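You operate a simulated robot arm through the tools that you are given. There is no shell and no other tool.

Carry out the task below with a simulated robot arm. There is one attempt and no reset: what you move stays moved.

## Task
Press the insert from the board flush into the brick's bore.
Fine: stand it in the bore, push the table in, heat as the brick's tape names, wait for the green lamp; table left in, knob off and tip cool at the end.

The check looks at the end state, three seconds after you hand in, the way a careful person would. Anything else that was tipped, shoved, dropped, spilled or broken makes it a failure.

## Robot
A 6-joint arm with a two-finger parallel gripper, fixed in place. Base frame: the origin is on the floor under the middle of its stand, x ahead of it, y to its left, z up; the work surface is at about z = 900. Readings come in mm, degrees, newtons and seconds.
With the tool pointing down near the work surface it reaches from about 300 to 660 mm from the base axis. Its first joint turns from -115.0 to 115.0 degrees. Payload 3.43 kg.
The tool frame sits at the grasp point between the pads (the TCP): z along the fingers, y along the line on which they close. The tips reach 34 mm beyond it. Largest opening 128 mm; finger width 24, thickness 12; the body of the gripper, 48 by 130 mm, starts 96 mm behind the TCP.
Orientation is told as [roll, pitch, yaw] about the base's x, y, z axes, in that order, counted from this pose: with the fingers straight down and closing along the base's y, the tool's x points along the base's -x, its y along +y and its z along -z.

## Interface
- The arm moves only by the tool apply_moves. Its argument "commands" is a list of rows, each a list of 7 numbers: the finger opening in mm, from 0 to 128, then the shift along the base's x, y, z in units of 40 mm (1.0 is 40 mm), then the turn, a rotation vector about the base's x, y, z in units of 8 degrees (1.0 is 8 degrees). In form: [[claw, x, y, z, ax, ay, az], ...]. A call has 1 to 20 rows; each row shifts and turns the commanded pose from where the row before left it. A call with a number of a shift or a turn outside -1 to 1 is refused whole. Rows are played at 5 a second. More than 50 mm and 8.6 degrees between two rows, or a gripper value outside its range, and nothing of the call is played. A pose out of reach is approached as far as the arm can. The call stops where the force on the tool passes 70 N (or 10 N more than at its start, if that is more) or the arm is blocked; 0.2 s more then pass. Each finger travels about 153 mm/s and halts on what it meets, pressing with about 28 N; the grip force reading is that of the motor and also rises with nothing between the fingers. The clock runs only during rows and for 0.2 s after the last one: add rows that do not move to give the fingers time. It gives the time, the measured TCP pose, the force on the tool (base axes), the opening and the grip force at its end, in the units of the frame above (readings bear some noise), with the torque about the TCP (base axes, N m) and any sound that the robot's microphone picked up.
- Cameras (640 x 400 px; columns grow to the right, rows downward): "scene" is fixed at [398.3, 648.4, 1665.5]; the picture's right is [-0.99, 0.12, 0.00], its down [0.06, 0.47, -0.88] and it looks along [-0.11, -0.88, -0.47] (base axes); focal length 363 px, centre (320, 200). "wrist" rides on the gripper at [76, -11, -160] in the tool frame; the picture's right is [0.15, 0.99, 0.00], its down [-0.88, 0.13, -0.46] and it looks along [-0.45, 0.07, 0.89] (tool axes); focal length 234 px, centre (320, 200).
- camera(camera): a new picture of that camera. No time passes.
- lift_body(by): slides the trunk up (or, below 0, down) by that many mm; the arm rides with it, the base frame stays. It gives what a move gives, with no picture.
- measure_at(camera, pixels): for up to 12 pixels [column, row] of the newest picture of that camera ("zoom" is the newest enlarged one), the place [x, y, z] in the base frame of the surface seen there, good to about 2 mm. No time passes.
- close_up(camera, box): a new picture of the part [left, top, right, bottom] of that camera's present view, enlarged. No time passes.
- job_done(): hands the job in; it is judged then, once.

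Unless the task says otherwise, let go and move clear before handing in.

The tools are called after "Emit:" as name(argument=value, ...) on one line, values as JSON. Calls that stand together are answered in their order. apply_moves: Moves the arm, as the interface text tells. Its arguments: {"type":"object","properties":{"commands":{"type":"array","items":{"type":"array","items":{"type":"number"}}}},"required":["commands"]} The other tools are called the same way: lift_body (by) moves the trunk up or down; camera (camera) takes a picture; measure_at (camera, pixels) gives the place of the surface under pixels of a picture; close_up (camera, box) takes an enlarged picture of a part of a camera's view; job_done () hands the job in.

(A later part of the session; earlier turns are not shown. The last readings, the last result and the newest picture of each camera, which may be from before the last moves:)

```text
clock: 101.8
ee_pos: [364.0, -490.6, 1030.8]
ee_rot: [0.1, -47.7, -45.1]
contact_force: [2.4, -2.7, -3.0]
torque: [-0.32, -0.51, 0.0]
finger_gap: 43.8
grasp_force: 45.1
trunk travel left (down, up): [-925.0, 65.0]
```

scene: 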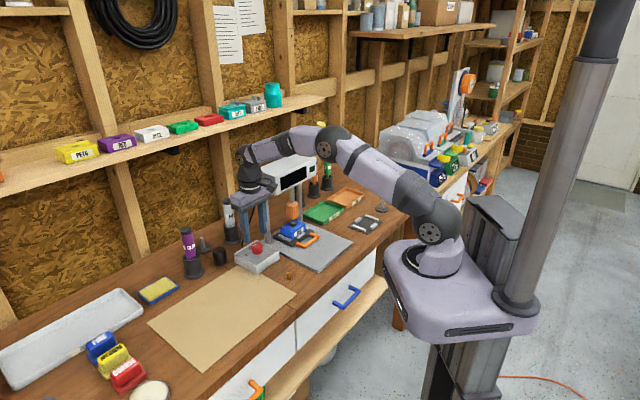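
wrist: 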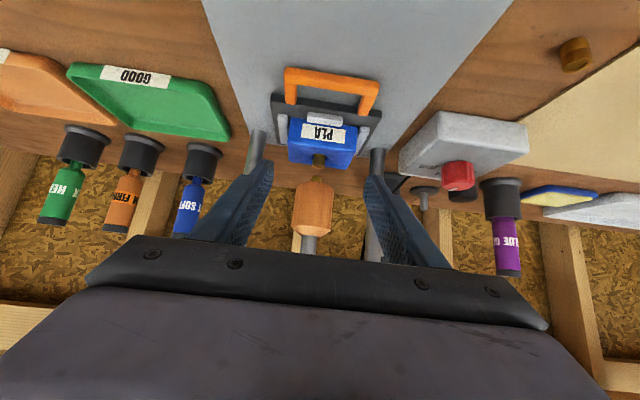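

Side force is nearly gone. Now pulling the quill down slowly, 12 mm first (tip should still be above the insert).

Emit:
apply_moves(commands=[[20, 0, 0, -0.025, 0, 0, 0], [20, 0, 0, -0.0375, 0, 0, 0], [20, 0, 0, -0.0375, 0, 0, 0], [20, 0, 0, -0.05, 0, 0, 0], [20, 0, 0, -0.05, 0, 0, 0], [20, 0, 0, -0.05, 0, 0, 0], [20, 0, 0, -0.05, 0, 0, 0], [20, 0, 0, 0, 0, 0, 0]])

Emit:
close_up(camera="wrist", box=[250, 70, 390, 220])

Emit:
close_up(camera="scene", box=[260, 170, 330, 250])

```text
clock: 103.6
ee_pos: [363.2, -490.0, 1018.8]
ee_rot: [0.0, -47.8, -45.2]
contact_force: [6.6, 1.0, 3.3]
torque: [-0.15, -1.1, 0.08]
finger_gap: 43.8
grasp_force: 44.8
trunk travel left (down, up): [-925.0, 65.0]
```

```text
2.67 times, centred on (320, 145) of wrist
```

zoom: 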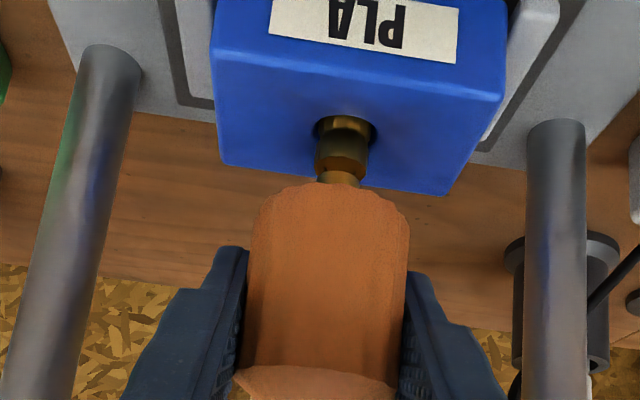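

```text
5.00 times, centred on (295, 210) of scene
```

zoom: 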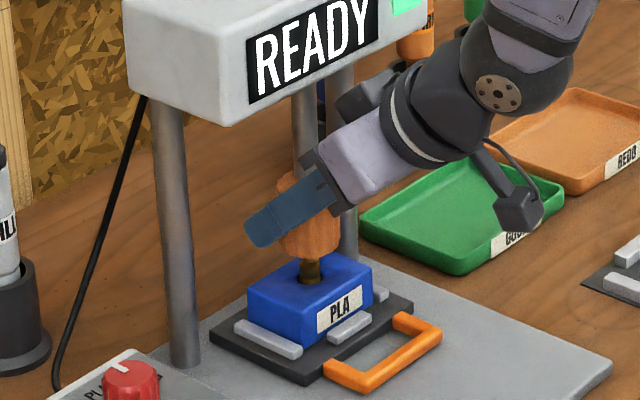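

The quill follows the pull and the tip is nearly at the insert's top, well aligned (zoom 340,178 vs 343,150). Continuing slowly, 1 mm at a time.

Emit:
apply_moves(commands=[[20, 0, 0, -0.025, 0, 0, 0], [20, 0, 0, -0.025, 0, 0, 0], [20, 0, 0, -0.025, 0, 0, 0], [20, 0, 0, -0.025, 0, 0, 0], [20, 0, 0, 0, 0, 0, 0]])

Emit:
close_up(camera="wrist", box=[250, 70, 390, 220])

```text
clock: 104.8
ee_pos: [363.6, -491.3, 1015.5]
ee_rot: [-0.1, -47.8, -45.0]
contact_force: [8.3, -3.2, 4.3]
torque: [0.31, -0.59, -0.1]
finger_gap: 43.4
grasp_force: 45.2
trunk travel left (down, up): [-925.0, 65.0]
```

```text
2.67 times, centred on (320, 145) of wrist
```

zoom: 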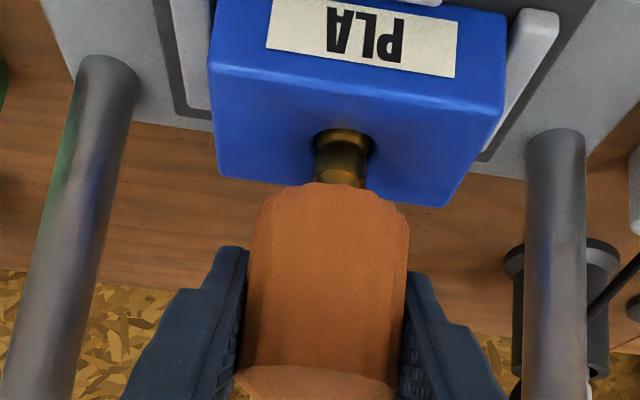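

The tip has reached the insert. I'll ease the 8 N along +u and press on slowly, watching the vertical force.

Emit:
apply_moves(commands=[[20, 0.012, -0.012, -0.0125, 0, 0, 0], [20, 0, 0, -0.0125, 0, 0, 0], [20, 0, 0, -0.0125, 0, 0, 0], [20, 0, 0, -0.0125, 0, 0, 0], [20, 0, 0, -0.0125, 0, 0, 0], [20, 0, 0, -0.0125, 0, 0, 0], [20, 0, 0, 0, 0, 0, 0]])

Emit:
close_up(camera="wrist", box=[250, 70, 390, 220])

Emit:
close_up(camera="scene", box=[260, 150, 330, 250])

```text
clock: 106.4
ee_pos: [364.2, -489.6, 1010.3]
ee_rot: [0.0, -47.6, -45.1]
contact_force: [2.3, 2.1, 4.5]
torque: [0.22, -0.56, -0.06]
finger_gap: 43.4
grasp_force: 44.3
trunk travel left (down, up): [-925.0, 65.0]
```

```text
2.67 times, centred on (320, 145) of wrist
```

zoom: 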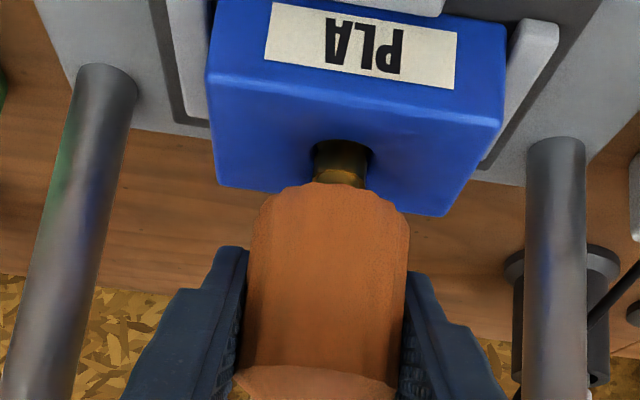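

```text
4.00 times, centred on (295, 200) of scene
```

zoom: 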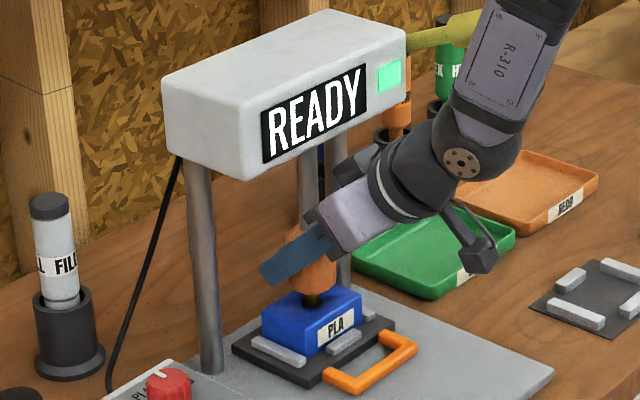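

The insert is sinking with only ~4.5 N of reaction. Continuing slowly another 4 mm.

Emit:
apply_moves(commands=[[20, 0, 0, -0.0125, 0, 0, 0], [20, 0, 0, -0.0125, 0, 0, 0], [20, 0, 0, -0.0125, 0, 0, 0], [20, 0, 0, -0.0125, 0, 0, 0], [20, 0, 0, -0.0125, 0, 0, 0], [20, 0, 0, -0.0125, 0, 0, 0], [20, 0, 0, -0.0125, 0, 0, 0], [20, 0, 0, -0.0125, 0, 0, 0], [20, 0, 0, 0, 0, 0, 0]])

Emit:
close_up(camera="wrist", box=[280, 90, 360, 160])

Emit:
close_up(camera="scene", box=[275, 205, 325, 245])

```text
clock: 108.4
ee_pos: [364.6, -490.7, 1007.7]
ee_rot: [-0.1, -47.8, -45.0]
contact_force: [2.3, 5.3, 4.0]
torque: [0.19, -0.55, -0.03]
finger_gap: 43.5
grasp_force: 45.3
trunk travel left (down, up): [-925.0, 65.0]
```

```text
5.71 times, centred on (320, 125) of wrist
```

zoom: 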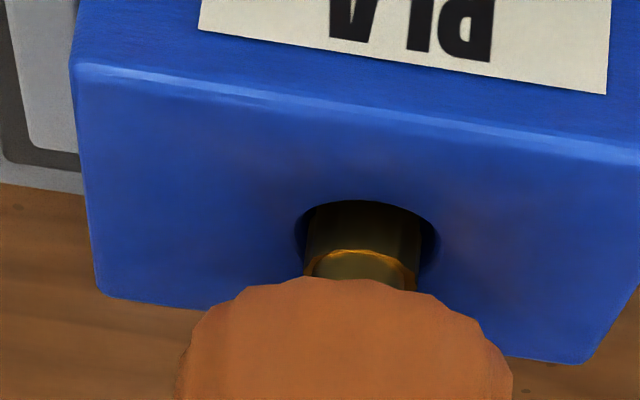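

```text
10.00 times, centred on (300, 225) of scene
```

zoom: 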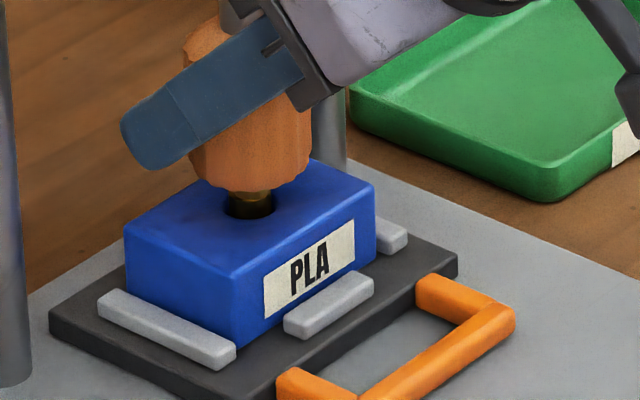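

About 5 mm of insert remains proud. Continuing in 0.5 mm steps.

Emit:
apply_moves(commands=[[20, 0, 0, -0.0125, 0, 0, 0], [20, 0, 0, -0.0125, 0, 0, 0], [20, 0, 0, -0.0125, 0, 0, 0], [20, 0, 0, -0.0125, 0, 0, 0], [20, 0, 0, -0.0125, 0, 0, 0], [20, 0, 0, -0.0125, 0, 0, 0], [20, 0, 0, 0, 0, 0, 0]])

Emit:
close_up(camera="wrist", box=[280, 90, 360, 160])

Emit:
close_up(camera="scene", box=[290, 215, 320, 240])

```text
clock: 110.0
ee_pos: [364.0, -491.6, 1005.4]
ee_rot: [0.0, -47.8, -45.2]
contact_force: [3.5, 5.5, 4.6]
torque: [0.11, -0.58, 0.01]
finger_gap: 43.4
grasp_force: 45.0
trunk travel left (down, up): [-925.0, 65.0]
```

```text
5.71 times, centred on (320, 125) of wrist
```

zoom: 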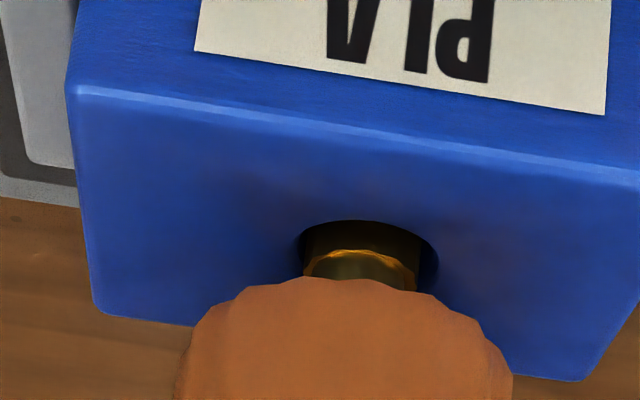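

```text
16.00 times, centred on (305, 228) of scene
```

zoom: 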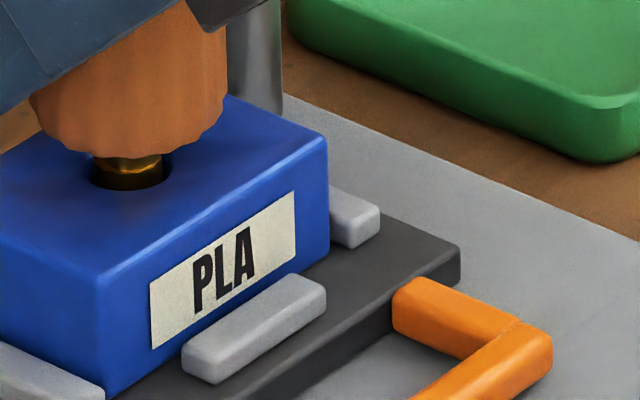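

The insert's top ring is still slightly above the rim. I'll measure heights at the ring and brick top to see how much remains.

Emit:
measure_at(camera="zoom", pixels=[[128, 160], [128, 167], [128, 172], [128, 180], [150, 167], [110, 172], [131, 196], [190, 180], [60, 175], [230, 150], [128, 188], [100, 168]])

Emit:
close_up(camera="scene", box=[298, 218, 312, 230])

```text
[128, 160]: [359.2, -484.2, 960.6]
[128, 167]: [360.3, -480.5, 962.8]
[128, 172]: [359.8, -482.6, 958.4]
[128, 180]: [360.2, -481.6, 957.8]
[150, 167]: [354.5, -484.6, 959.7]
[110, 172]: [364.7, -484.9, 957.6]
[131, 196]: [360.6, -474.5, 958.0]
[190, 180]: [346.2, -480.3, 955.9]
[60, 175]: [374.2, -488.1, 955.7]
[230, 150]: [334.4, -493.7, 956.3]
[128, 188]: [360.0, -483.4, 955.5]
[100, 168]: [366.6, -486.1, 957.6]
```

```text
16.00 times, centred on (305, 224) of scene
```

zoom: 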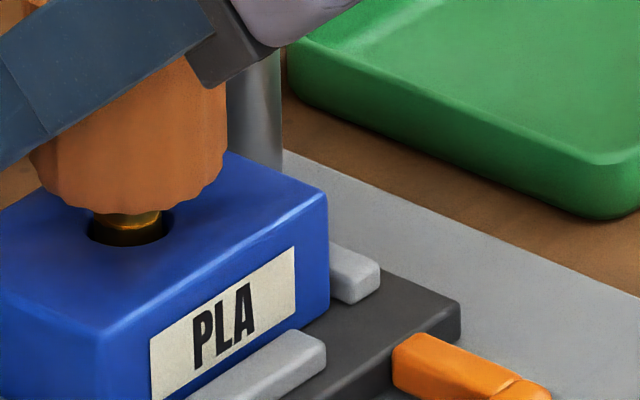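

The ring top reads ≈960 vs brick top ≈956, so ~3 mm more. Continuing 2 mm in 0.5 mm steps, watching for a stop.

Emit:
apply_moves(commands=[[20, 0, 0, -0.0125, 0, 0, 0], [20, 0, 0, -0.0125, 0, 0, 0], [20, 0, 0, -0.0125, 0, 0, 0], [20, 0, 0, -0.0125, 0, 0, 0], [20, 0, 0, 0, 0, 0, 0]])

Emit:
close_up(camera="wrist", box=[300, 110, 350, 150])

Emit:
close_up(camera="scene", box=[298, 220, 312, 232])

```text
clock: 111.2
ee_pos: [362.7, -491.0, 1003.9]
ee_rot: [0.0, -47.7, -45.1]
contact_force: [5.1, 0.8, 4.8]
torque: [0.18, -0.65, -0.08]
finger_gap: 43.6
grasp_force: 45.5
trunk travel left (down, up): [-925.0, 65.0]
```

```text
10.00 times, centred on (325, 130) of wrist
```

zoom: 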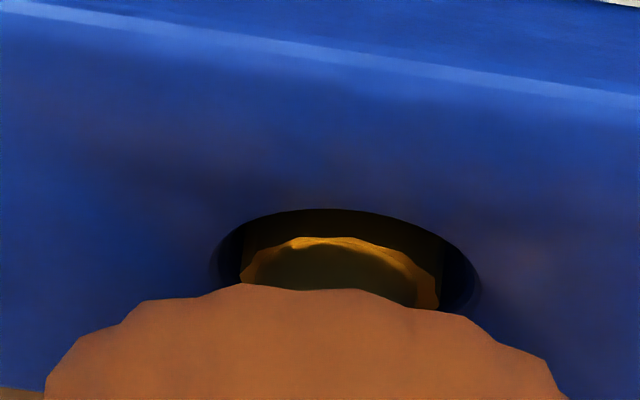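

```text
16.00 times, centred on (305, 226) of scene
```

zoom: 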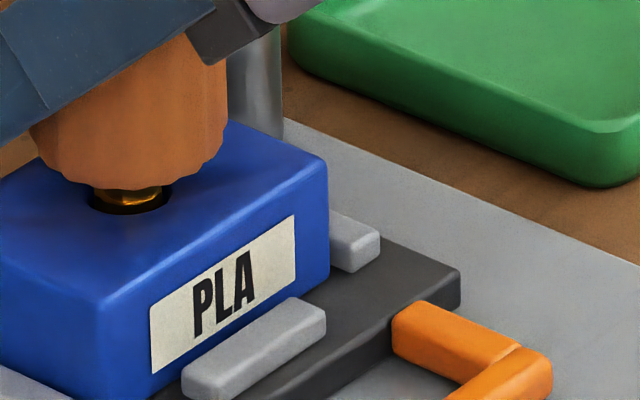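

About 2 mm is still proud by both views. Continuing 1.5 mm more.

Emit:
apply_moves(commands=[[20, 0, 0, -0.0125, 0, 0, 0], [20, 0, 0, -0.0125, 0, 0, 0], [20, 0, 0, -0.0125, 0, 0, 0], [20, 0, 0, 0, 0, 0, 0]])

Emit:
close_up(camera="wrist", box=[300, 110, 350, 150])

Emit:
close_up(camera="scene", box=[298, 220, 312, 232])

```text
clock: 112.2
ee_pos: [363.6, -490.9, 1003.0]
ee_rot: [-0.1, -48.0, -45.1]
contact_force: [6.5, -3.3, 12.9]
torque: [0.91, 0.2, -0.04]
finger_gap: 43.3
grasp_force: 45.3
trunk travel left (down, up): [-925.0, 65.0]
```

```text
10.00 times, centred on (325, 130) of wrist
```

zoom: 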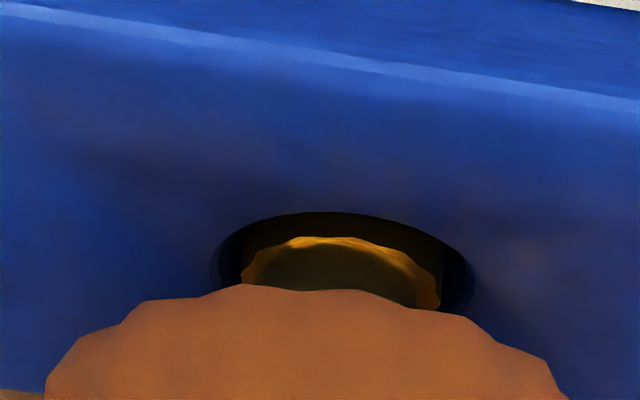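

```text
16.00 times, centred on (305, 226) of scene
```

zoom: 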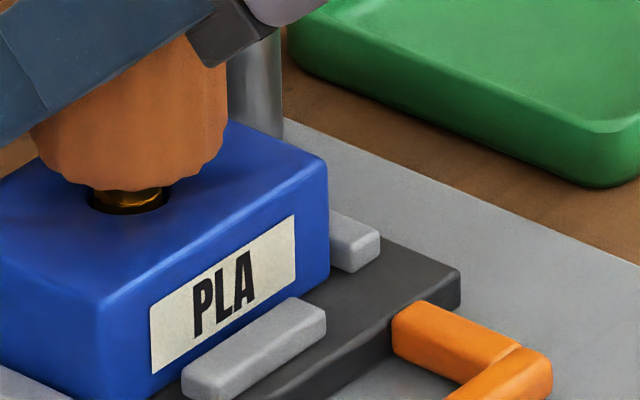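

Resistance jumped to ~13 N with little further travel, so a stop may be reached (insert bottomed, or the quill's limit). I'll measure the ring against the brick top in the wrist view.

Emit:
close_up(camera="wrist", box=[300, 110, 350, 150])

Emit:
measure_at(camera="zoom", pixels=[[335, 205], [300, 206], [370, 208], [335, 222], [335, 241], [300, 243], [370, 246], [335, 270], [200, 270], [500, 290], [335, 180], [420, 290]])

```text
10.00 times, centred on (325, 130) of wrist
```

zoom: 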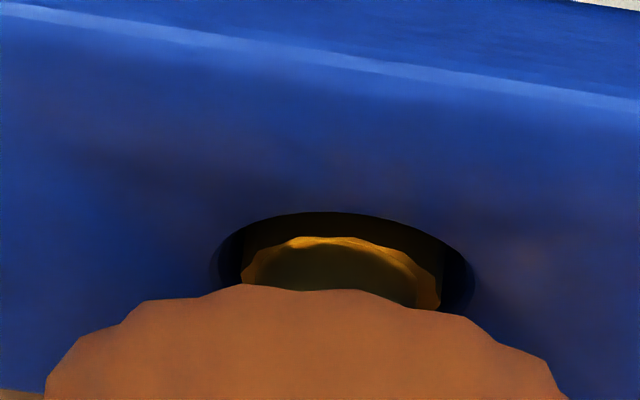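

```text
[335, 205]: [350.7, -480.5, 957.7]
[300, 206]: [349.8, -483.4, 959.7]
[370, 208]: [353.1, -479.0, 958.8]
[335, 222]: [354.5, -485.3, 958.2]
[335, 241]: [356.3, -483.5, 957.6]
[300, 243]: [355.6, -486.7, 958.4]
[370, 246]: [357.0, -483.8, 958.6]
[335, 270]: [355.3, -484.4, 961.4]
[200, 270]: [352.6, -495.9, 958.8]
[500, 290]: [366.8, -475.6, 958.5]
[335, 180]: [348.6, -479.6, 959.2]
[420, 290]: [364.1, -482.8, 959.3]
```

The ring (≈958.2) and brick top (≈958.7) read level within noise. I'll press 0.5 mm more and hold a second to see if this is a firm stop.

Emit:
apply_moves(commands=[[20, 0, 0, -0.0125, 0, 0, 0], [20, 0, 0, 0, 0, 0, 0], [20, 0, 0, 0, 0, 0, 0], [20, 0, 0, 0, 0, 0, 0]])

Emit:
close_up(camera="wrist", box=[300, 110, 350, 150])

Emit:
close_up(camera="scene", box=[260, 150, 330, 250])

```text
clock: 113.2
ee_pos: [363.0, -490.0, 1003.9]
ee_rot: [0.0, -48.0, -45.1]
contact_force: [5.2, -5.2, 19.3]
torque: [0.8, 0.22, 0.04]
finger_gap: 43.5
grasp_force: 44.7
trunk travel left (down, up): [-925.0, 65.0]
```

```text
10.00 times, centred on (325, 130) of wrist
```

zoom: 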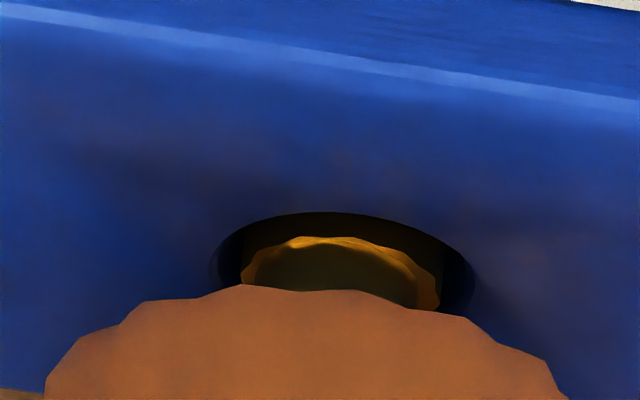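

```text
4.00 times, centred on (295, 200) of scene
```

zoom: 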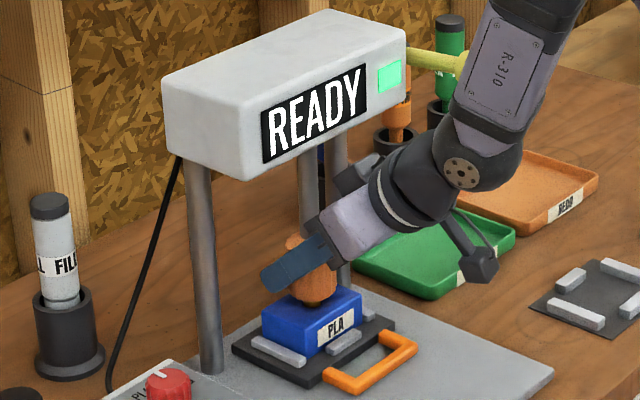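

Force is a steady ~19 N with no motion. I'll hold 2 s to see whether the force relaxes (still sinking) or stays (bottomed).

Emit:
apply_moves(commands=[[20, 0, 0, 0, 0, 0, 0], [20, 0, 0, 0, 0, 0, 0], [20, 0, 0, 0, 0, 0, 0], [20, 0, 0, 0, 0, 0, 0], [20, 0, 0, 0, 0, 0, 0], [20, 0, 0, 0, 0, 0, 0], [20, 0, 0, 0, 0, 0, 0], [20, 0, 0, 0, 0, 0, 0], [20, 0, 0, 0, 0, 0, 0], [20, 0, 0, 0, 0, 0, 0]])

Emit:
close_up(camera="wrist", box=[300, 110, 350, 150])

Emit:
close_up(camera="scene", box=[260, 150, 330, 250])

```text
clock: 115.4
ee_pos: [364.7, -491.0, 1001.7]
ee_rot: [0.0, -48.1, -45.2]
contact_force: [3.4, -5.2, 17.7]
torque: [0.41, -0.29, 0.13]
finger_gap: 43.6
grasp_force: 44.4
trunk travel left (down, up): [-925.0, 65.0]
```

```text
10.00 times, centred on (325, 130) of wrist
```

zoom: 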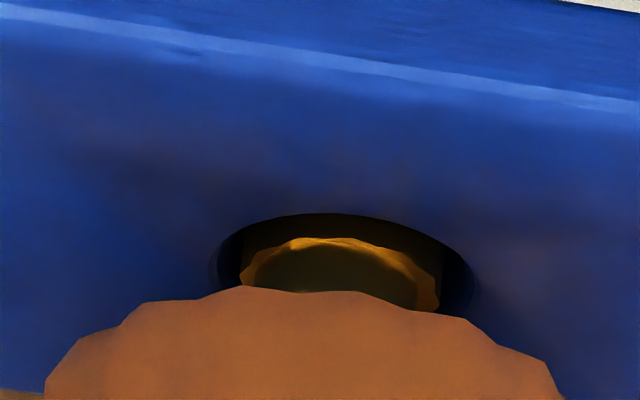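

```text
4.00 times, centred on (295, 200) of scene
```

zoom: 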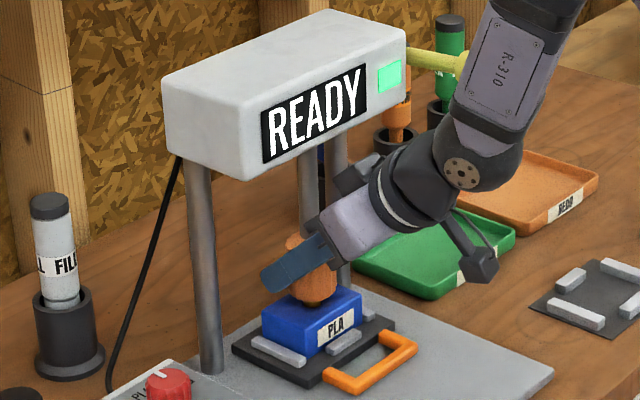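

It's firmly bottomed (steady ~18 N, no motion). I'll now lift the quill gently and check that the insert stays flush in the brick.

Emit:
apply_moves(commands=[[20, 0, 0, 0.0125, 0, 0, 0], [20, 0, 0, 0.025, 0, 0, 0], [20, 0, 0, 0.025, 0, 0, 0], [20, 0, 0, 0.0375, 0, 0, 0], [20, 0, 0, 0.05, 0, 0, 0], [20, 0, 0, 0.05, 0, 0, 0], [20, 0, 0, 0.05, 0, 0, 0], [20, 0, 0, 0, 0, 0, 0]])

Emit:
close_up(camera="wrist", box=[290, 90, 360, 150])

Emit:
close_up(camera="scene", box=[290, 215, 320, 240])

```text
clock: 117.2
ee_pos: [363.3, -490.9, 1006.4]
ee_rot: [0.0, -47.2, -45.1]
contact_force: [7.3, 1.3, -12.4]
torque: [0.5, 1.39, -0.2]
finger_gap: 43.5
grasp_force: 45.0
trunk travel left (down, up): [-925.0, 65.0]
```

```text
6.67 times, centred on (325, 120) of wrist
```

zoom: 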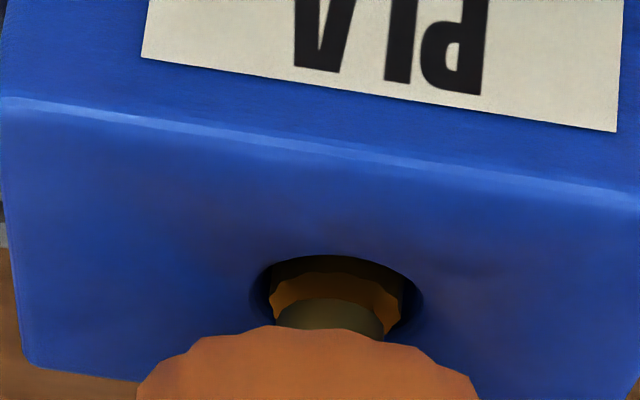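

```text
16.00 times, centred on (305, 228) of scene
```

zoom: 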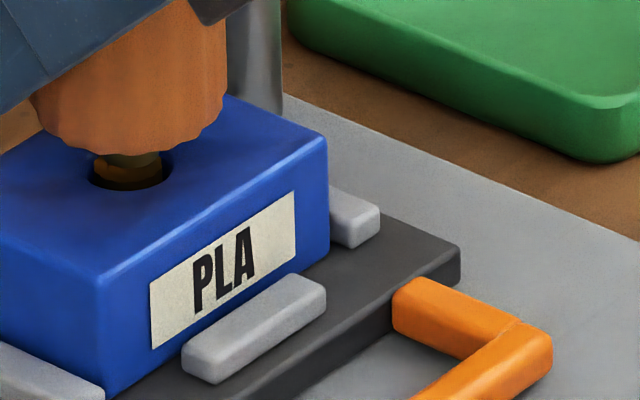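

Lifting shows -12 N (something resists upward) and the tool rose only part of the command. I'll take another reading and look carefully before going on.

Emit:
apply_moves(commands=[[20, 0, 0, 0, 0, 0, 0], [20, 0, 0, 0, 0, 0, 0]])

Emit:
camera(camera="wrist")

Emit:
close_up(camera="scene", box=[265, 185, 335, 255])

```text
clock: 117.8
ee_pos: [364.0, -491.5, 1008.0]
ee_rot: [0.0, -47.5, -45.1]
contact_force: [2.3, 7.5, -12.0]
torque: [1.16, 0.6, 0.32]
finger_gap: 43.5
grasp_force: 45.6
trunk travel left (down, up): [-925.0, 65.0]
```

```text
taken
```

wrist: 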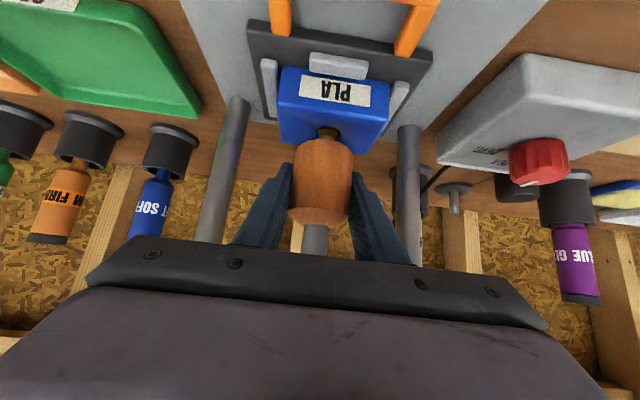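

```text
5.71 times, centred on (300, 220) of scene
```

zoom: 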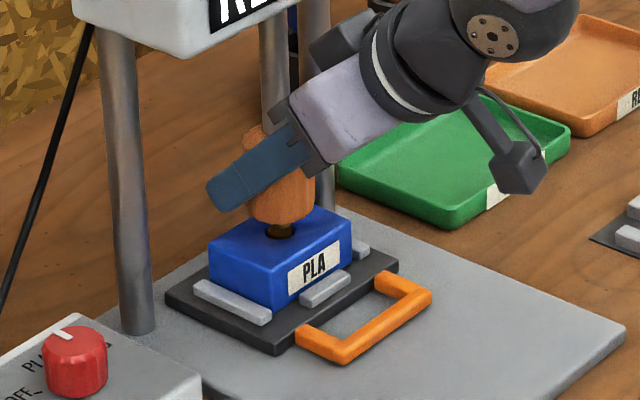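

The grip hasn't slipped and the quill is rising with friction/weight of ~12 N. Continuing to raise slowly, checking that the insert stays in the bore.

Emit:
apply_moves(commands=[[20, 0, 0, 0.025, 0, 0, 0], [20, 0, 0, 0.05, 0, 0, 0], [20, 0, 0, 0.05, 0, 0, 0], [20, 0, 0, 0.05, 0, 0, 0], [20, 0, 0, 0.05, 0, 0, 0], [20, 0, 0, 0.025, 0, 0, 0], [20, 0, 0, 0, 0, 0, 0]])

Emit:
close_up(camera="wrist", box=[280, 80, 370, 160])

Emit:
close_up(camera="scene", box=[285, 205, 325, 240])

```text
clock: 119.4
ee_pos: [364.3, -490.4, 1019.4]
ee_rot: [0.0, -47.6, -45.1]
contact_force: [3.7, 8.5, -10.7]
torque: [1.19, 0.23, 0.13]
finger_gap: 43.5
grasp_force: 45.3
trunk travel left (down, up): [-925.0, 65.0]
```

```text
5.00 times, centred on (325, 120) of wrist
```

zoom: 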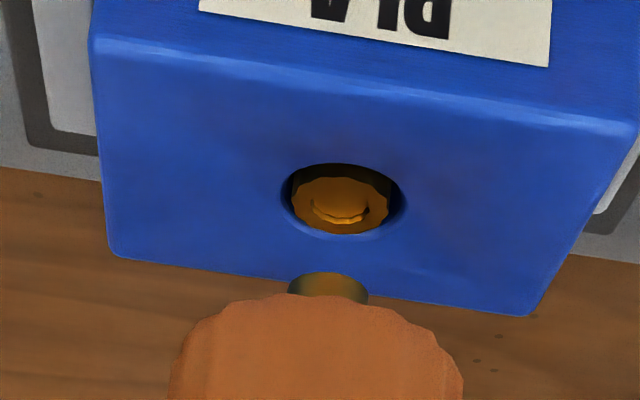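

```text
11.43 times, centred on (305, 222) of scene
```

zoom: 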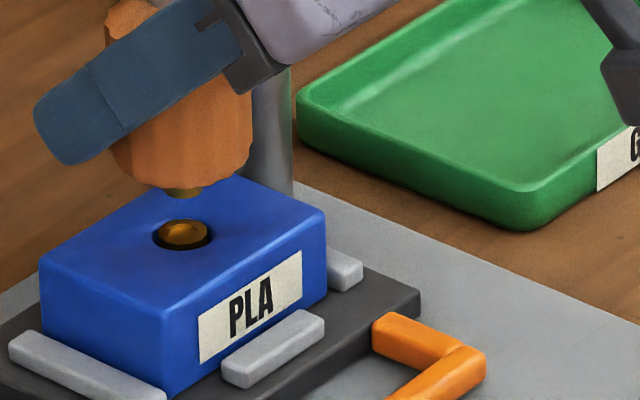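

The insert stayed in the bore and looks flush (scene zoom 183,233). I'll measure ring versus brick heights.

Emit:
measure_at(camera="zoom", pixels=[[183, 225], [183, 240], [170, 233], [196, 233], [183, 233], [183, 258], [140, 240], [225, 230], [183, 212], [205, 237], [160, 235], [250, 240]])

Emit:
close_up(camera="wrist", box=[305, 100, 345, 135])

Emit:
measure_at(camera="zoom", pixels=[[320, 190], [300, 200], [370, 205], [335, 200], [330, 265], [330, 320], [200, 200], [480, 230], [330, 130], [250, 240], [420, 250], [330, 245]])

```text
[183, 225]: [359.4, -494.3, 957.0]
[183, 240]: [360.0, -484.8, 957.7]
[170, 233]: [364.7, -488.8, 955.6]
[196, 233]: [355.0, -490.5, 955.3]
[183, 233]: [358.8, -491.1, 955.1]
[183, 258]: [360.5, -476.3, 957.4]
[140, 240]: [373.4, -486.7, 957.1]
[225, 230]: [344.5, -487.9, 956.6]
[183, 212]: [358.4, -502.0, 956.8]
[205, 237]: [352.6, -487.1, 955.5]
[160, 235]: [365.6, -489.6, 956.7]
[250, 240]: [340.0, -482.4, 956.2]
```

```text
11.43 times, centred on (325, 118) of wrist
```

zoom: 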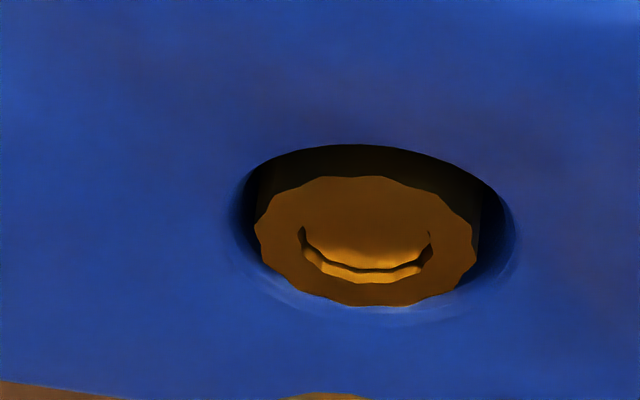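

```text
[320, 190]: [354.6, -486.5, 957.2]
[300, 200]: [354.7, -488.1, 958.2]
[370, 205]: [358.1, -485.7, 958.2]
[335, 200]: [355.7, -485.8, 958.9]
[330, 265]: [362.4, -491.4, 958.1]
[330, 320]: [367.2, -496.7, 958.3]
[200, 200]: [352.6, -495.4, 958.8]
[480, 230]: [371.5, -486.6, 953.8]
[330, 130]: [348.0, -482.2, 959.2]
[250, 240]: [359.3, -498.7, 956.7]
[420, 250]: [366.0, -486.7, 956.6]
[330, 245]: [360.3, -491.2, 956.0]
```

Insert ring and brick top are level within noise in both cameras (≈957 vs ≈957; ≈958.1 vs ≈958.8), so it is flush. I'll raise the quill the rest of the way.

Emit:
apply_moves(commands=[[20, 0, 0, 0.025, 0, 0, 0], [20, 0, 0, 0.05, 0, 0, 0], [20, 0, 0, 0.05, 0, 0, 0], [20, 0, 0, 0.05, 0, 0, 0], [20, 0, 0, 0.05, 0, 0, 0], [20, 0, 0, 0, 0, 0, 0]])

Emit:
close_up(camera="scene", box=[260, 150, 330, 250])

```text
clock: 120.8
ee_pos: [363.6, -489.3, 1030.1]
ee_rot: [-0.1, -47.7, -45.1]
contact_force: [2.5, 6.6, -10.0]
torque: [0.67, -0.17, 0.02]
finger_gap: 43.6
grasp_force: 44.2
trunk travel left (down, up): [-925.0, 65.0]
```

```text
4.00 times, centred on (295, 200) of scene
```

zoom: 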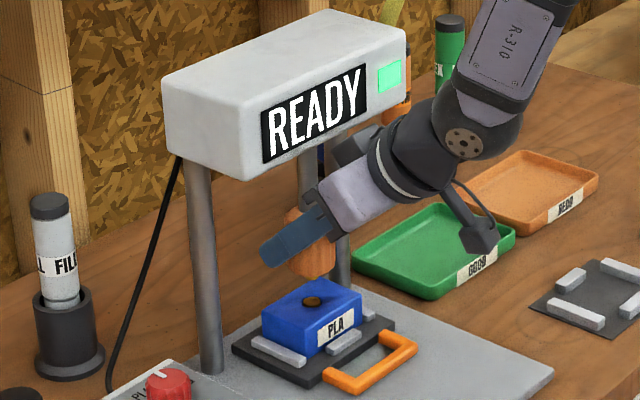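

The quill is back up and READY is still lit. Before letting go I'll inspect the insert's seat closely once more.

Emit:
close_up(camera="scene", box=[292, 218, 312, 232])

Emit:
close_up(camera="wrist", box=[300, 75, 350, 120])

```text
16.00 times, centred on (302, 225) of scene
```

zoom: 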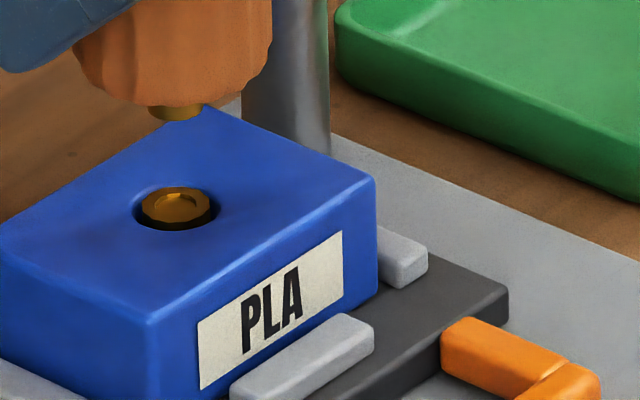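

```text
8.89 times, centred on (325, 98) of wrist
```

zoom: 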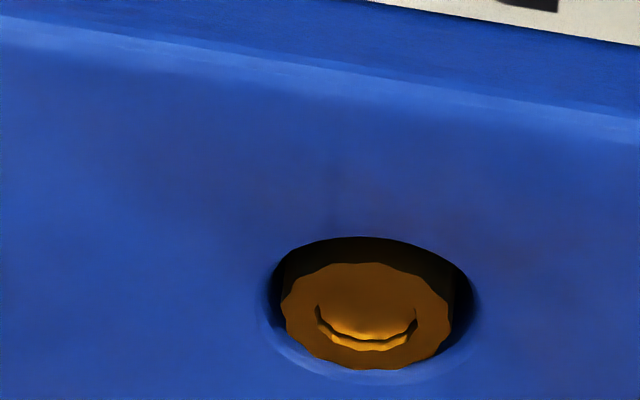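

The insert sits within the rim and level with the surface, and pressing had met a firm stop. I'll release the wooden grip and back straight out.

Emit:
apply_moves(commands=[[44, 0, 0, 0, 0, 0, 0], [48, 0, 0, 0, 0, 0, 0], [54, 0, 0, 0, 0, 0, 0], [64, 0, 0, 0, 0, 0, 0], [78, 0, 0, 0, 0, 0, 0], [80, 0, 0, 0, 0, 0, 0], [80, -0.1, 0.1, 0, 0, 0, 0], [80, -0.2, 0.2, 0, 0, 0, 0], [80, -0.25, 0.25, 0, 0, 0, 0], [80, -0.3, 0.3, 0, 0, 0, 0], [80, -0.3, 0.3, 0, 0, 0, 0], [80, -0.3, 0.3, 0, 0, 0, 0], [80, -0.3, 0.3, 0, 0, 0, 0], [80, 0, 0, 0, 0, 0, 0]])

Emit:
close_up(camera="scene", box=[250, 140, 370, 270])

Emit:
camera(camera="wrist")

```text
clock: 123.8
ee_pos: [292.5, -422.5, 1028.3]
ee_rot: [0.0, -47.8, -45.1]
contact_force: [0.3, -0.1, -0.1]
torque: [0.01, 0.01, 0.04]
finger_gap: 80.0
grasp_force: 0.0
trunk travel left (down, up): [-925.0, 65.0]
```

```text
3.08 times, centred on (310, 205) of scene
```

zoom: 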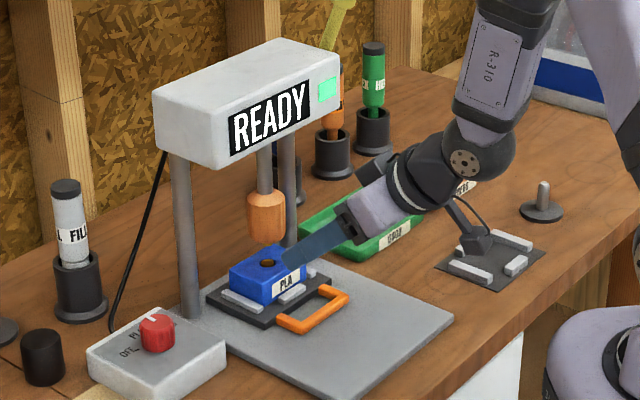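

```text
taken
```

wrist: 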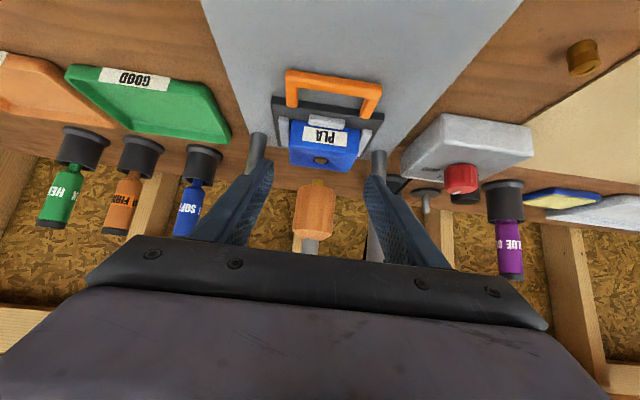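

The quill stays up by itself. This shallow wrist view is good for judging flushness, so I'll zoom on the brick's top.

Emit:
close_up(camera="wrist", box=[290, 115, 360, 185])

Emit:
close_up(camera="wrist", box=[308, 148, 338, 174])

```text
5.71 times, centred on (325, 150) of wrist
```

zoom: 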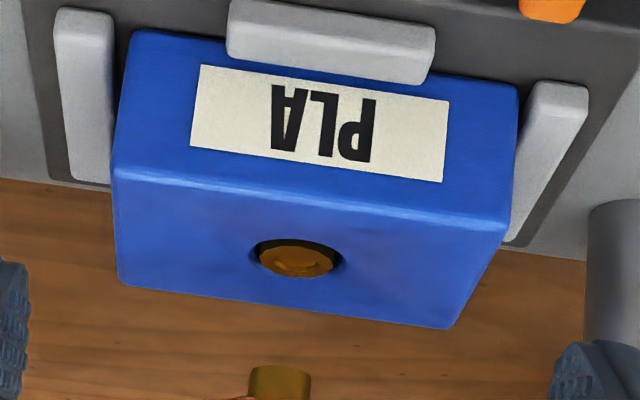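

```text
15.38 times, centred on (323, 161) of wrist
```

zoom: 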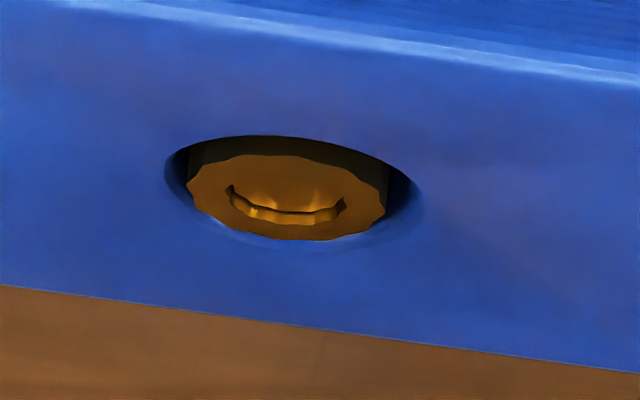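

From this angle the ring's far edge coincides with the far rim, so it's very close to flush. I'll average many height samples to be sure while it's still hot.

Emit:
close_up(camera="scene", box=[297, 218, 311, 230])

Emit:
close_up(camera="wrist", box=[308, 148, 338, 174])

Emit:
measure_at(camera="zoom", pixels=[[205, 180], [220, 172], [250, 165], [280, 165], [310, 170], [340, 178], [365, 195], [370, 210], [355, 222], [210, 200], [290, 172], [325, 178]])

Emit:
measure_at(camera="zoom", pixels=[[120, 150], [150, 200], [200, 240], [250, 255], [300, 265], [350, 260], [420, 230], [450, 200], [430, 150], [350, 110], [280, 110], [200, 110]])

```text
16.00 times, centred on (304, 224) of scene
```

zoom: 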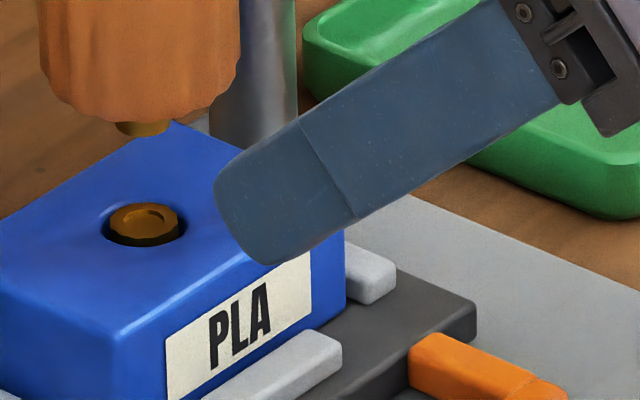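

```text
15.38 times, centred on (323, 161) of wrist
```

zoom: 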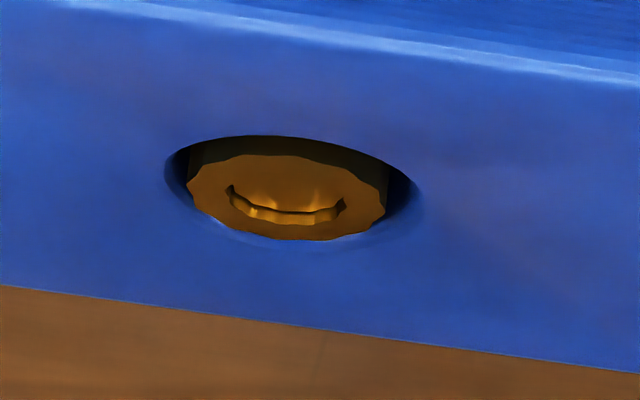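

```text
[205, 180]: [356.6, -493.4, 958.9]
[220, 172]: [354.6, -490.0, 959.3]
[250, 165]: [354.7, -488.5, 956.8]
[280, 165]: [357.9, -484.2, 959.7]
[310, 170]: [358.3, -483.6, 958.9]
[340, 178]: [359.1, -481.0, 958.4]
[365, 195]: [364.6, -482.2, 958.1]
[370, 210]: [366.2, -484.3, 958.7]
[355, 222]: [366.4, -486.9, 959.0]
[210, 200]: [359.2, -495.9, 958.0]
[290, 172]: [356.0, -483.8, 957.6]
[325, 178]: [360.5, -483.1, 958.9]
```

```text
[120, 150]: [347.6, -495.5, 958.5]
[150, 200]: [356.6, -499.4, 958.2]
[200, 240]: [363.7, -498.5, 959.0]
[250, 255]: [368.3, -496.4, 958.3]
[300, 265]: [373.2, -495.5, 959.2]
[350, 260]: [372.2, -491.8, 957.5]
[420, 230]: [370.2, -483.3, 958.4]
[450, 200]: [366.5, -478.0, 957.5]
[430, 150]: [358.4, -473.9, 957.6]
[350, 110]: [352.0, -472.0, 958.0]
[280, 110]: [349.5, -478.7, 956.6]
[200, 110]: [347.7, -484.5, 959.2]
```

Averages: ring 958.5 vs brick 958.2 — flush. Now I'll straighten the gripper while rising and backing slightly, then head to the knob to switch it off.

Emit:
apply_moves(commands=[[80, -0.08, 0.08, 0.2, 0.5, 0.5, 0], [70, -0.08, 0.08, 0.25, 0.7, 0.7, 0], [60, -0.08, 0.08, 0.25, 0.7, 0.7, 0], [54, -0.08, 0.08, 0.25, 0.7, 0.7, 0], [54, -0.05, 0.05, 0.25, 0.7, 0.7, 0], [54, -0.05, 0.05, 0.2, 0.7, 0.7, 0], [54, 0, 0, 0, 0.218, 0.218, 0], [54, 0, 0, 0, 0, 0, 0]])

Emit:
close_up(camera="scene", box=[225, 130, 365, 270])

```text
clock: 125.6
ee_pos: [293.0, -399.5, 1071.9]
ee_rot: [3.4, -9.8, -45.1]
contact_force: [0.6, -0.9, 1.1]
torque: [0.0, 0.02, 0.0]
finger_gap: 53.9
grasp_force: 0.1
out of reach, approached as far as the arm can: row 2, 3, 4
trunk travel left (down, up): [-925.0, 65.0]
```

```text
2.86 times, centred on (295, 200) of scene
```

zoom: 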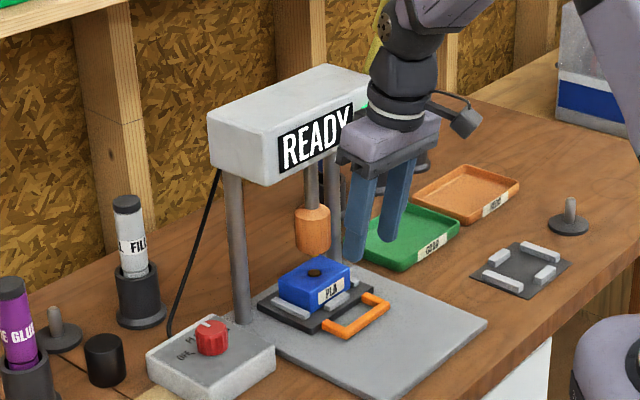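

The transition again hit a reach limit; the pose is now tilted -9.8° with 3.4° roll. I'll correct that to straight down and rise slightly.

Emit:
apply_moves(commands=[[54, -0.05, 0.05, 0.1, 0.19, 0.39, -0.012], [54, 0, 0, 0.1, 0.19, 0.39, -0.012], [54, 0, 0, 0.125, 0.185, 0.386, -0.012], [54, 0, 0, 0, 0, 0, 0], [54, 0, 0, 0, 0, 0, 0]])

```text
clock: 126.8
ee_pos: [291.6, -398.4, 1086.3]
ee_rot: [-0.1, -0.1, -44.9]
contact_force: [0.4, -0.3, -0.3]
torque: [0.01, 0.02, 0.0]
finger_gap: 54.0
grasp_force: 0.0
trunk travel left (down, up): [-925.0, 65.0]
```

The gripper is vertical again at (291.6,-398.4,1086). Moving along the front to the knob and turning to yaw -99°, the same grip angle as when I let go.

Emit:
apply_moves(commands=[[54, 0.3, 0.3, 0, 0, 0, 0], [54, 0.45, 0.45, 0, 0, 0, 0], [54, 0.45, 0.45, 0, 0, 0, 0], [54, 0.45, 0.45, 0, 0, 0, 0], [54, 0.45, 0.45, 0, 0, 0, 0], [54, 0.45, 0.45, 0, 0, 0, 0], [54, 0.36, 0.36, 0, 0, 0, -0.5], [54, 0.3, -0.3, 0, 0, 0, -0.9], [54, 0.4, -0.4, 0, 0, 0, -0.95], [54, 0.4, -0.4, 0, 0, 0, -0.95], [54, 0.4, -0.4, 0, 0, 0, -0.95], [54, 0.4, -0.4, 0, 0, 0, -0.95], [54, 0.11, -0.11, 0, 0, 0, -0.95], [54, 0, 0, 0, 0, 0, -0.6], [54, 0, 0, 0, 0, 0, 0], [54, 0, 0, 0, 0, 0, 0]])

Emit:
close_up(camera="wrist", box=[280, 120, 360, 190])

Emit:
close_up(camera="scene", box=[225, 150, 325, 270])

```text
clock: 130.2
ee_pos: [488.2, -362.7, 1084.1]
ee_rot: [0.0, 0.0, -99.0]
contact_force: [0.1, -0.3, -0.7]
torque: [0.01, -0.02, 0.0]
finger_gap: 54.0
grasp_force: 0.1
trunk travel left (down, up): [-925.0, 65.0]
```

```text
5.71 times, centred on (320, 155) of wrist
```

zoom: 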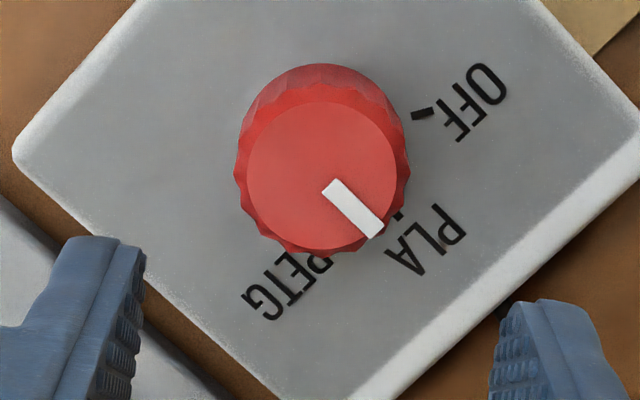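

```text
3.33 times, centred on (275, 210) of scene
```

zoom: 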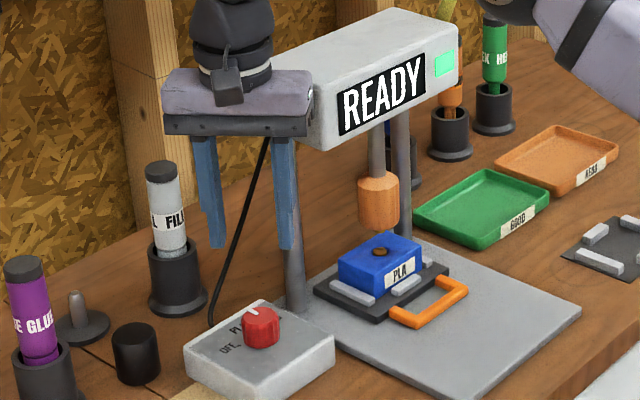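

The view matches where I left the knob (centre 325,180). Lowering 100 mm and gripping it.

Emit:
apply_moves(commands=[[54, -0.005, 0.005, -0.5, 0, 0, 0], [54, 0, 0, -0.6, 0, 0, 0], [54, 0, 0, -0.6, 0, 0, 0], [54, 0, 0, -0.5, 0, 0, 0], [54, 0, 0, -0.28, 0, 0, 0], [54, 0, 0, 0, 0, 0, 0]])

Emit:
close_up(camera="wrist", box=[270, 130, 370, 210])

```text
clock: 131.6
ee_pos: [488.2, -360.0, 988.7]
ee_rot: [0.0, 0.0, -99.0]
contact_force: [-0.4, 0.0, -0.6]
torque: [-0.02, -0.01, -0.02]
finger_gap: 53.7
grasp_force: 0.1
trunk travel left (down, up): [-925.0, 65.0]
```

```text
5.00 times, centred on (320, 170) of wrist
```

zoom: 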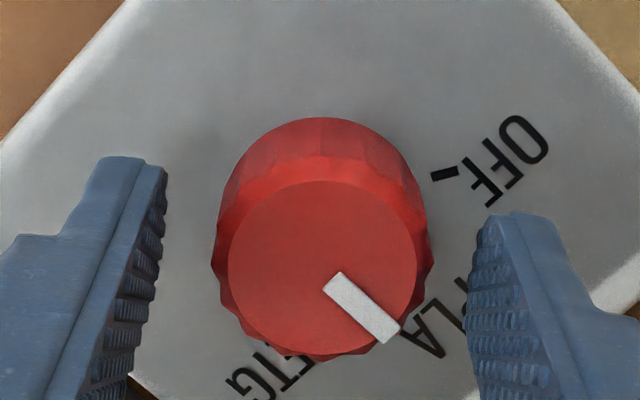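

The knob is centred between the fingers (322,268). Closing on it.

Emit:
apply_moves(commands=[[46, 0, 0, -0.03, 0, 0, 0], [40, 0, 0, 0, 0, 0, 0], [37, 0, 0, 0, 0, 0, 0], [35, 0, 0, 0, 0, 0, 0], [33, 0, 0, 0, 0, 0, 0], [28, 0, 0, 0, 0, 0, 0], [22, 0, 0, 0, 0, 0, 0], [18, 0, 0, 0, 0, 0, 0], [18, 0, 0, 0, 0, 0, 0]])

Emit:
close_up(camera="wrist", box=[270, 130, 370, 210])

```text
clock: 133.6
ee_pos: [489.8, -361.8, 986.0]
ee_rot: [0.0, 0.0, -98.9]
contact_force: [-0.1, 0.5, 0.2]
torque: [-0.07, -0.05, -0.01]
finger_gap: 35.5
grasp_force: 44.9
trunk travel left (down, up): [-925.0, 65.0]
```

```text
5.00 times, centred on (320, 170) of wrist
```

zoom: 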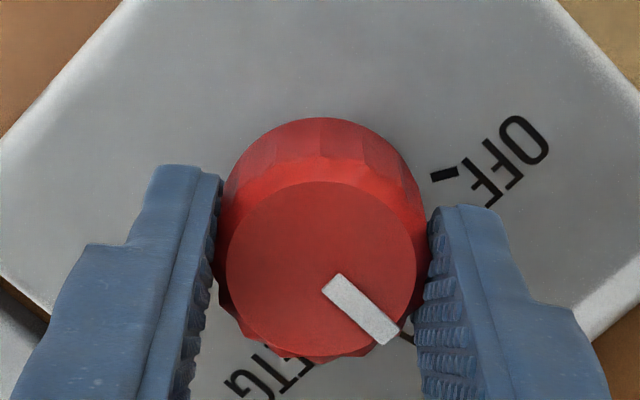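

Gripped. Turning the knob back counter-clockwise ~54° toward OFF, in two stages.

Emit:
apply_moves(commands=[[18, 0, 0, 0, 0, 0, 0.5], [18, 0, 0, 0, 0, 0, 0.7], [18, 0, 0, 0, 0, 0, 0.7], [18, 0, 0, 0, 0, 0, 0.7], [18, 0, 0, 0, 0, 0, 0.7], [18, 0, 0, 0, 0, 0, 0.7], [18, 0, 0, 0, 0, 0, 0.7], [18, 0, 0, 0, 0, 0, 0.7], [18, 0, 0, 0, 0, 0, 0.7], [18, 0, 0, 0, 0, 0, 0.6], [18, 0, 0, 0, 0, 0, 0]])

Emit:
close_up(camera="wrist", box=[270, 130, 370, 210])

Emit:
close_up(camera="scene", box=[225, 150, 325, 270])

```text
clock: 136.0
ee_pos: [488.7, -361.4, 986.9]
ee_rot: [0.0, -0.3, -45.3]
contact_force: [6.8, -4.4, 20.4]
torque: [0.37, 0.0, -0.01]
finger_gap: 35.3
grasp_force: 44.4
trunk travel left (down, up): [-925.0, 65.0]
```

```text
5.00 times, centred on (320, 170) of wrist
```

zoom: 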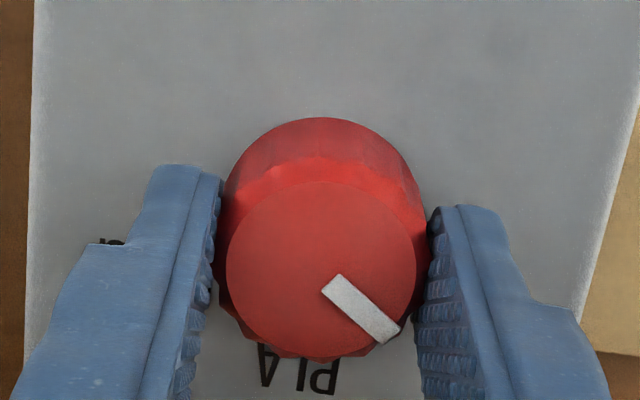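

```text
3.33 times, centred on (275, 210) of scene
```

zoom: 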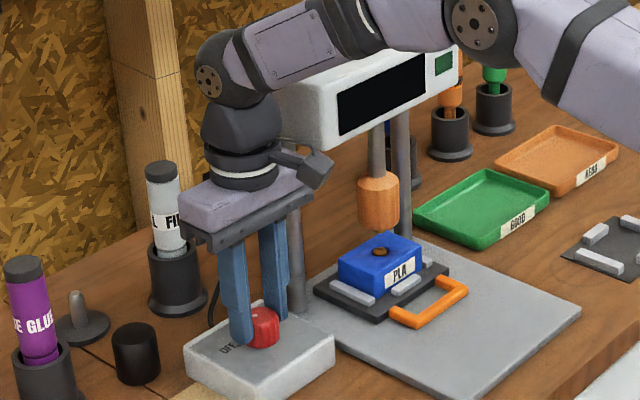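

The display and lamp are dark: the knob is off. The pointer is about 3° short of its original OFF spot, so I'll add a touch more rotation.

Emit:
apply_moves(commands=[[18, 0, 0, 0, 0, 0, 0.2], [18, 0, 0, 0, 0, 0, 0.2], [18, 0, 0, 0, 0, 0, 0]])

Emit:
close_up(camera="wrist", box=[270, 130, 370, 210])

```text
clock: 136.8
ee_pos: [489.6, -361.3, 986.4]
ee_rot: [0.0, -0.3, -42.2]
contact_force: [7.3, -5.2, 20.8]
torque: [0.09, -0.02, -0.04]
finger_gap: 35.1
grasp_force: 45.3
trunk travel left (down, up): [-925.0, 65.0]
```

```text
5.00 times, centred on (320, 170) of wrist
```

zoom: 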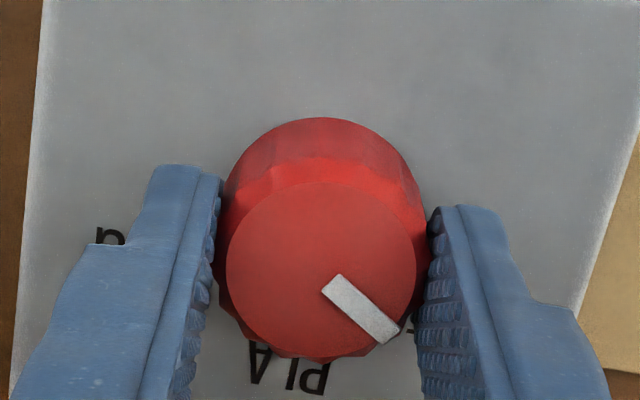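

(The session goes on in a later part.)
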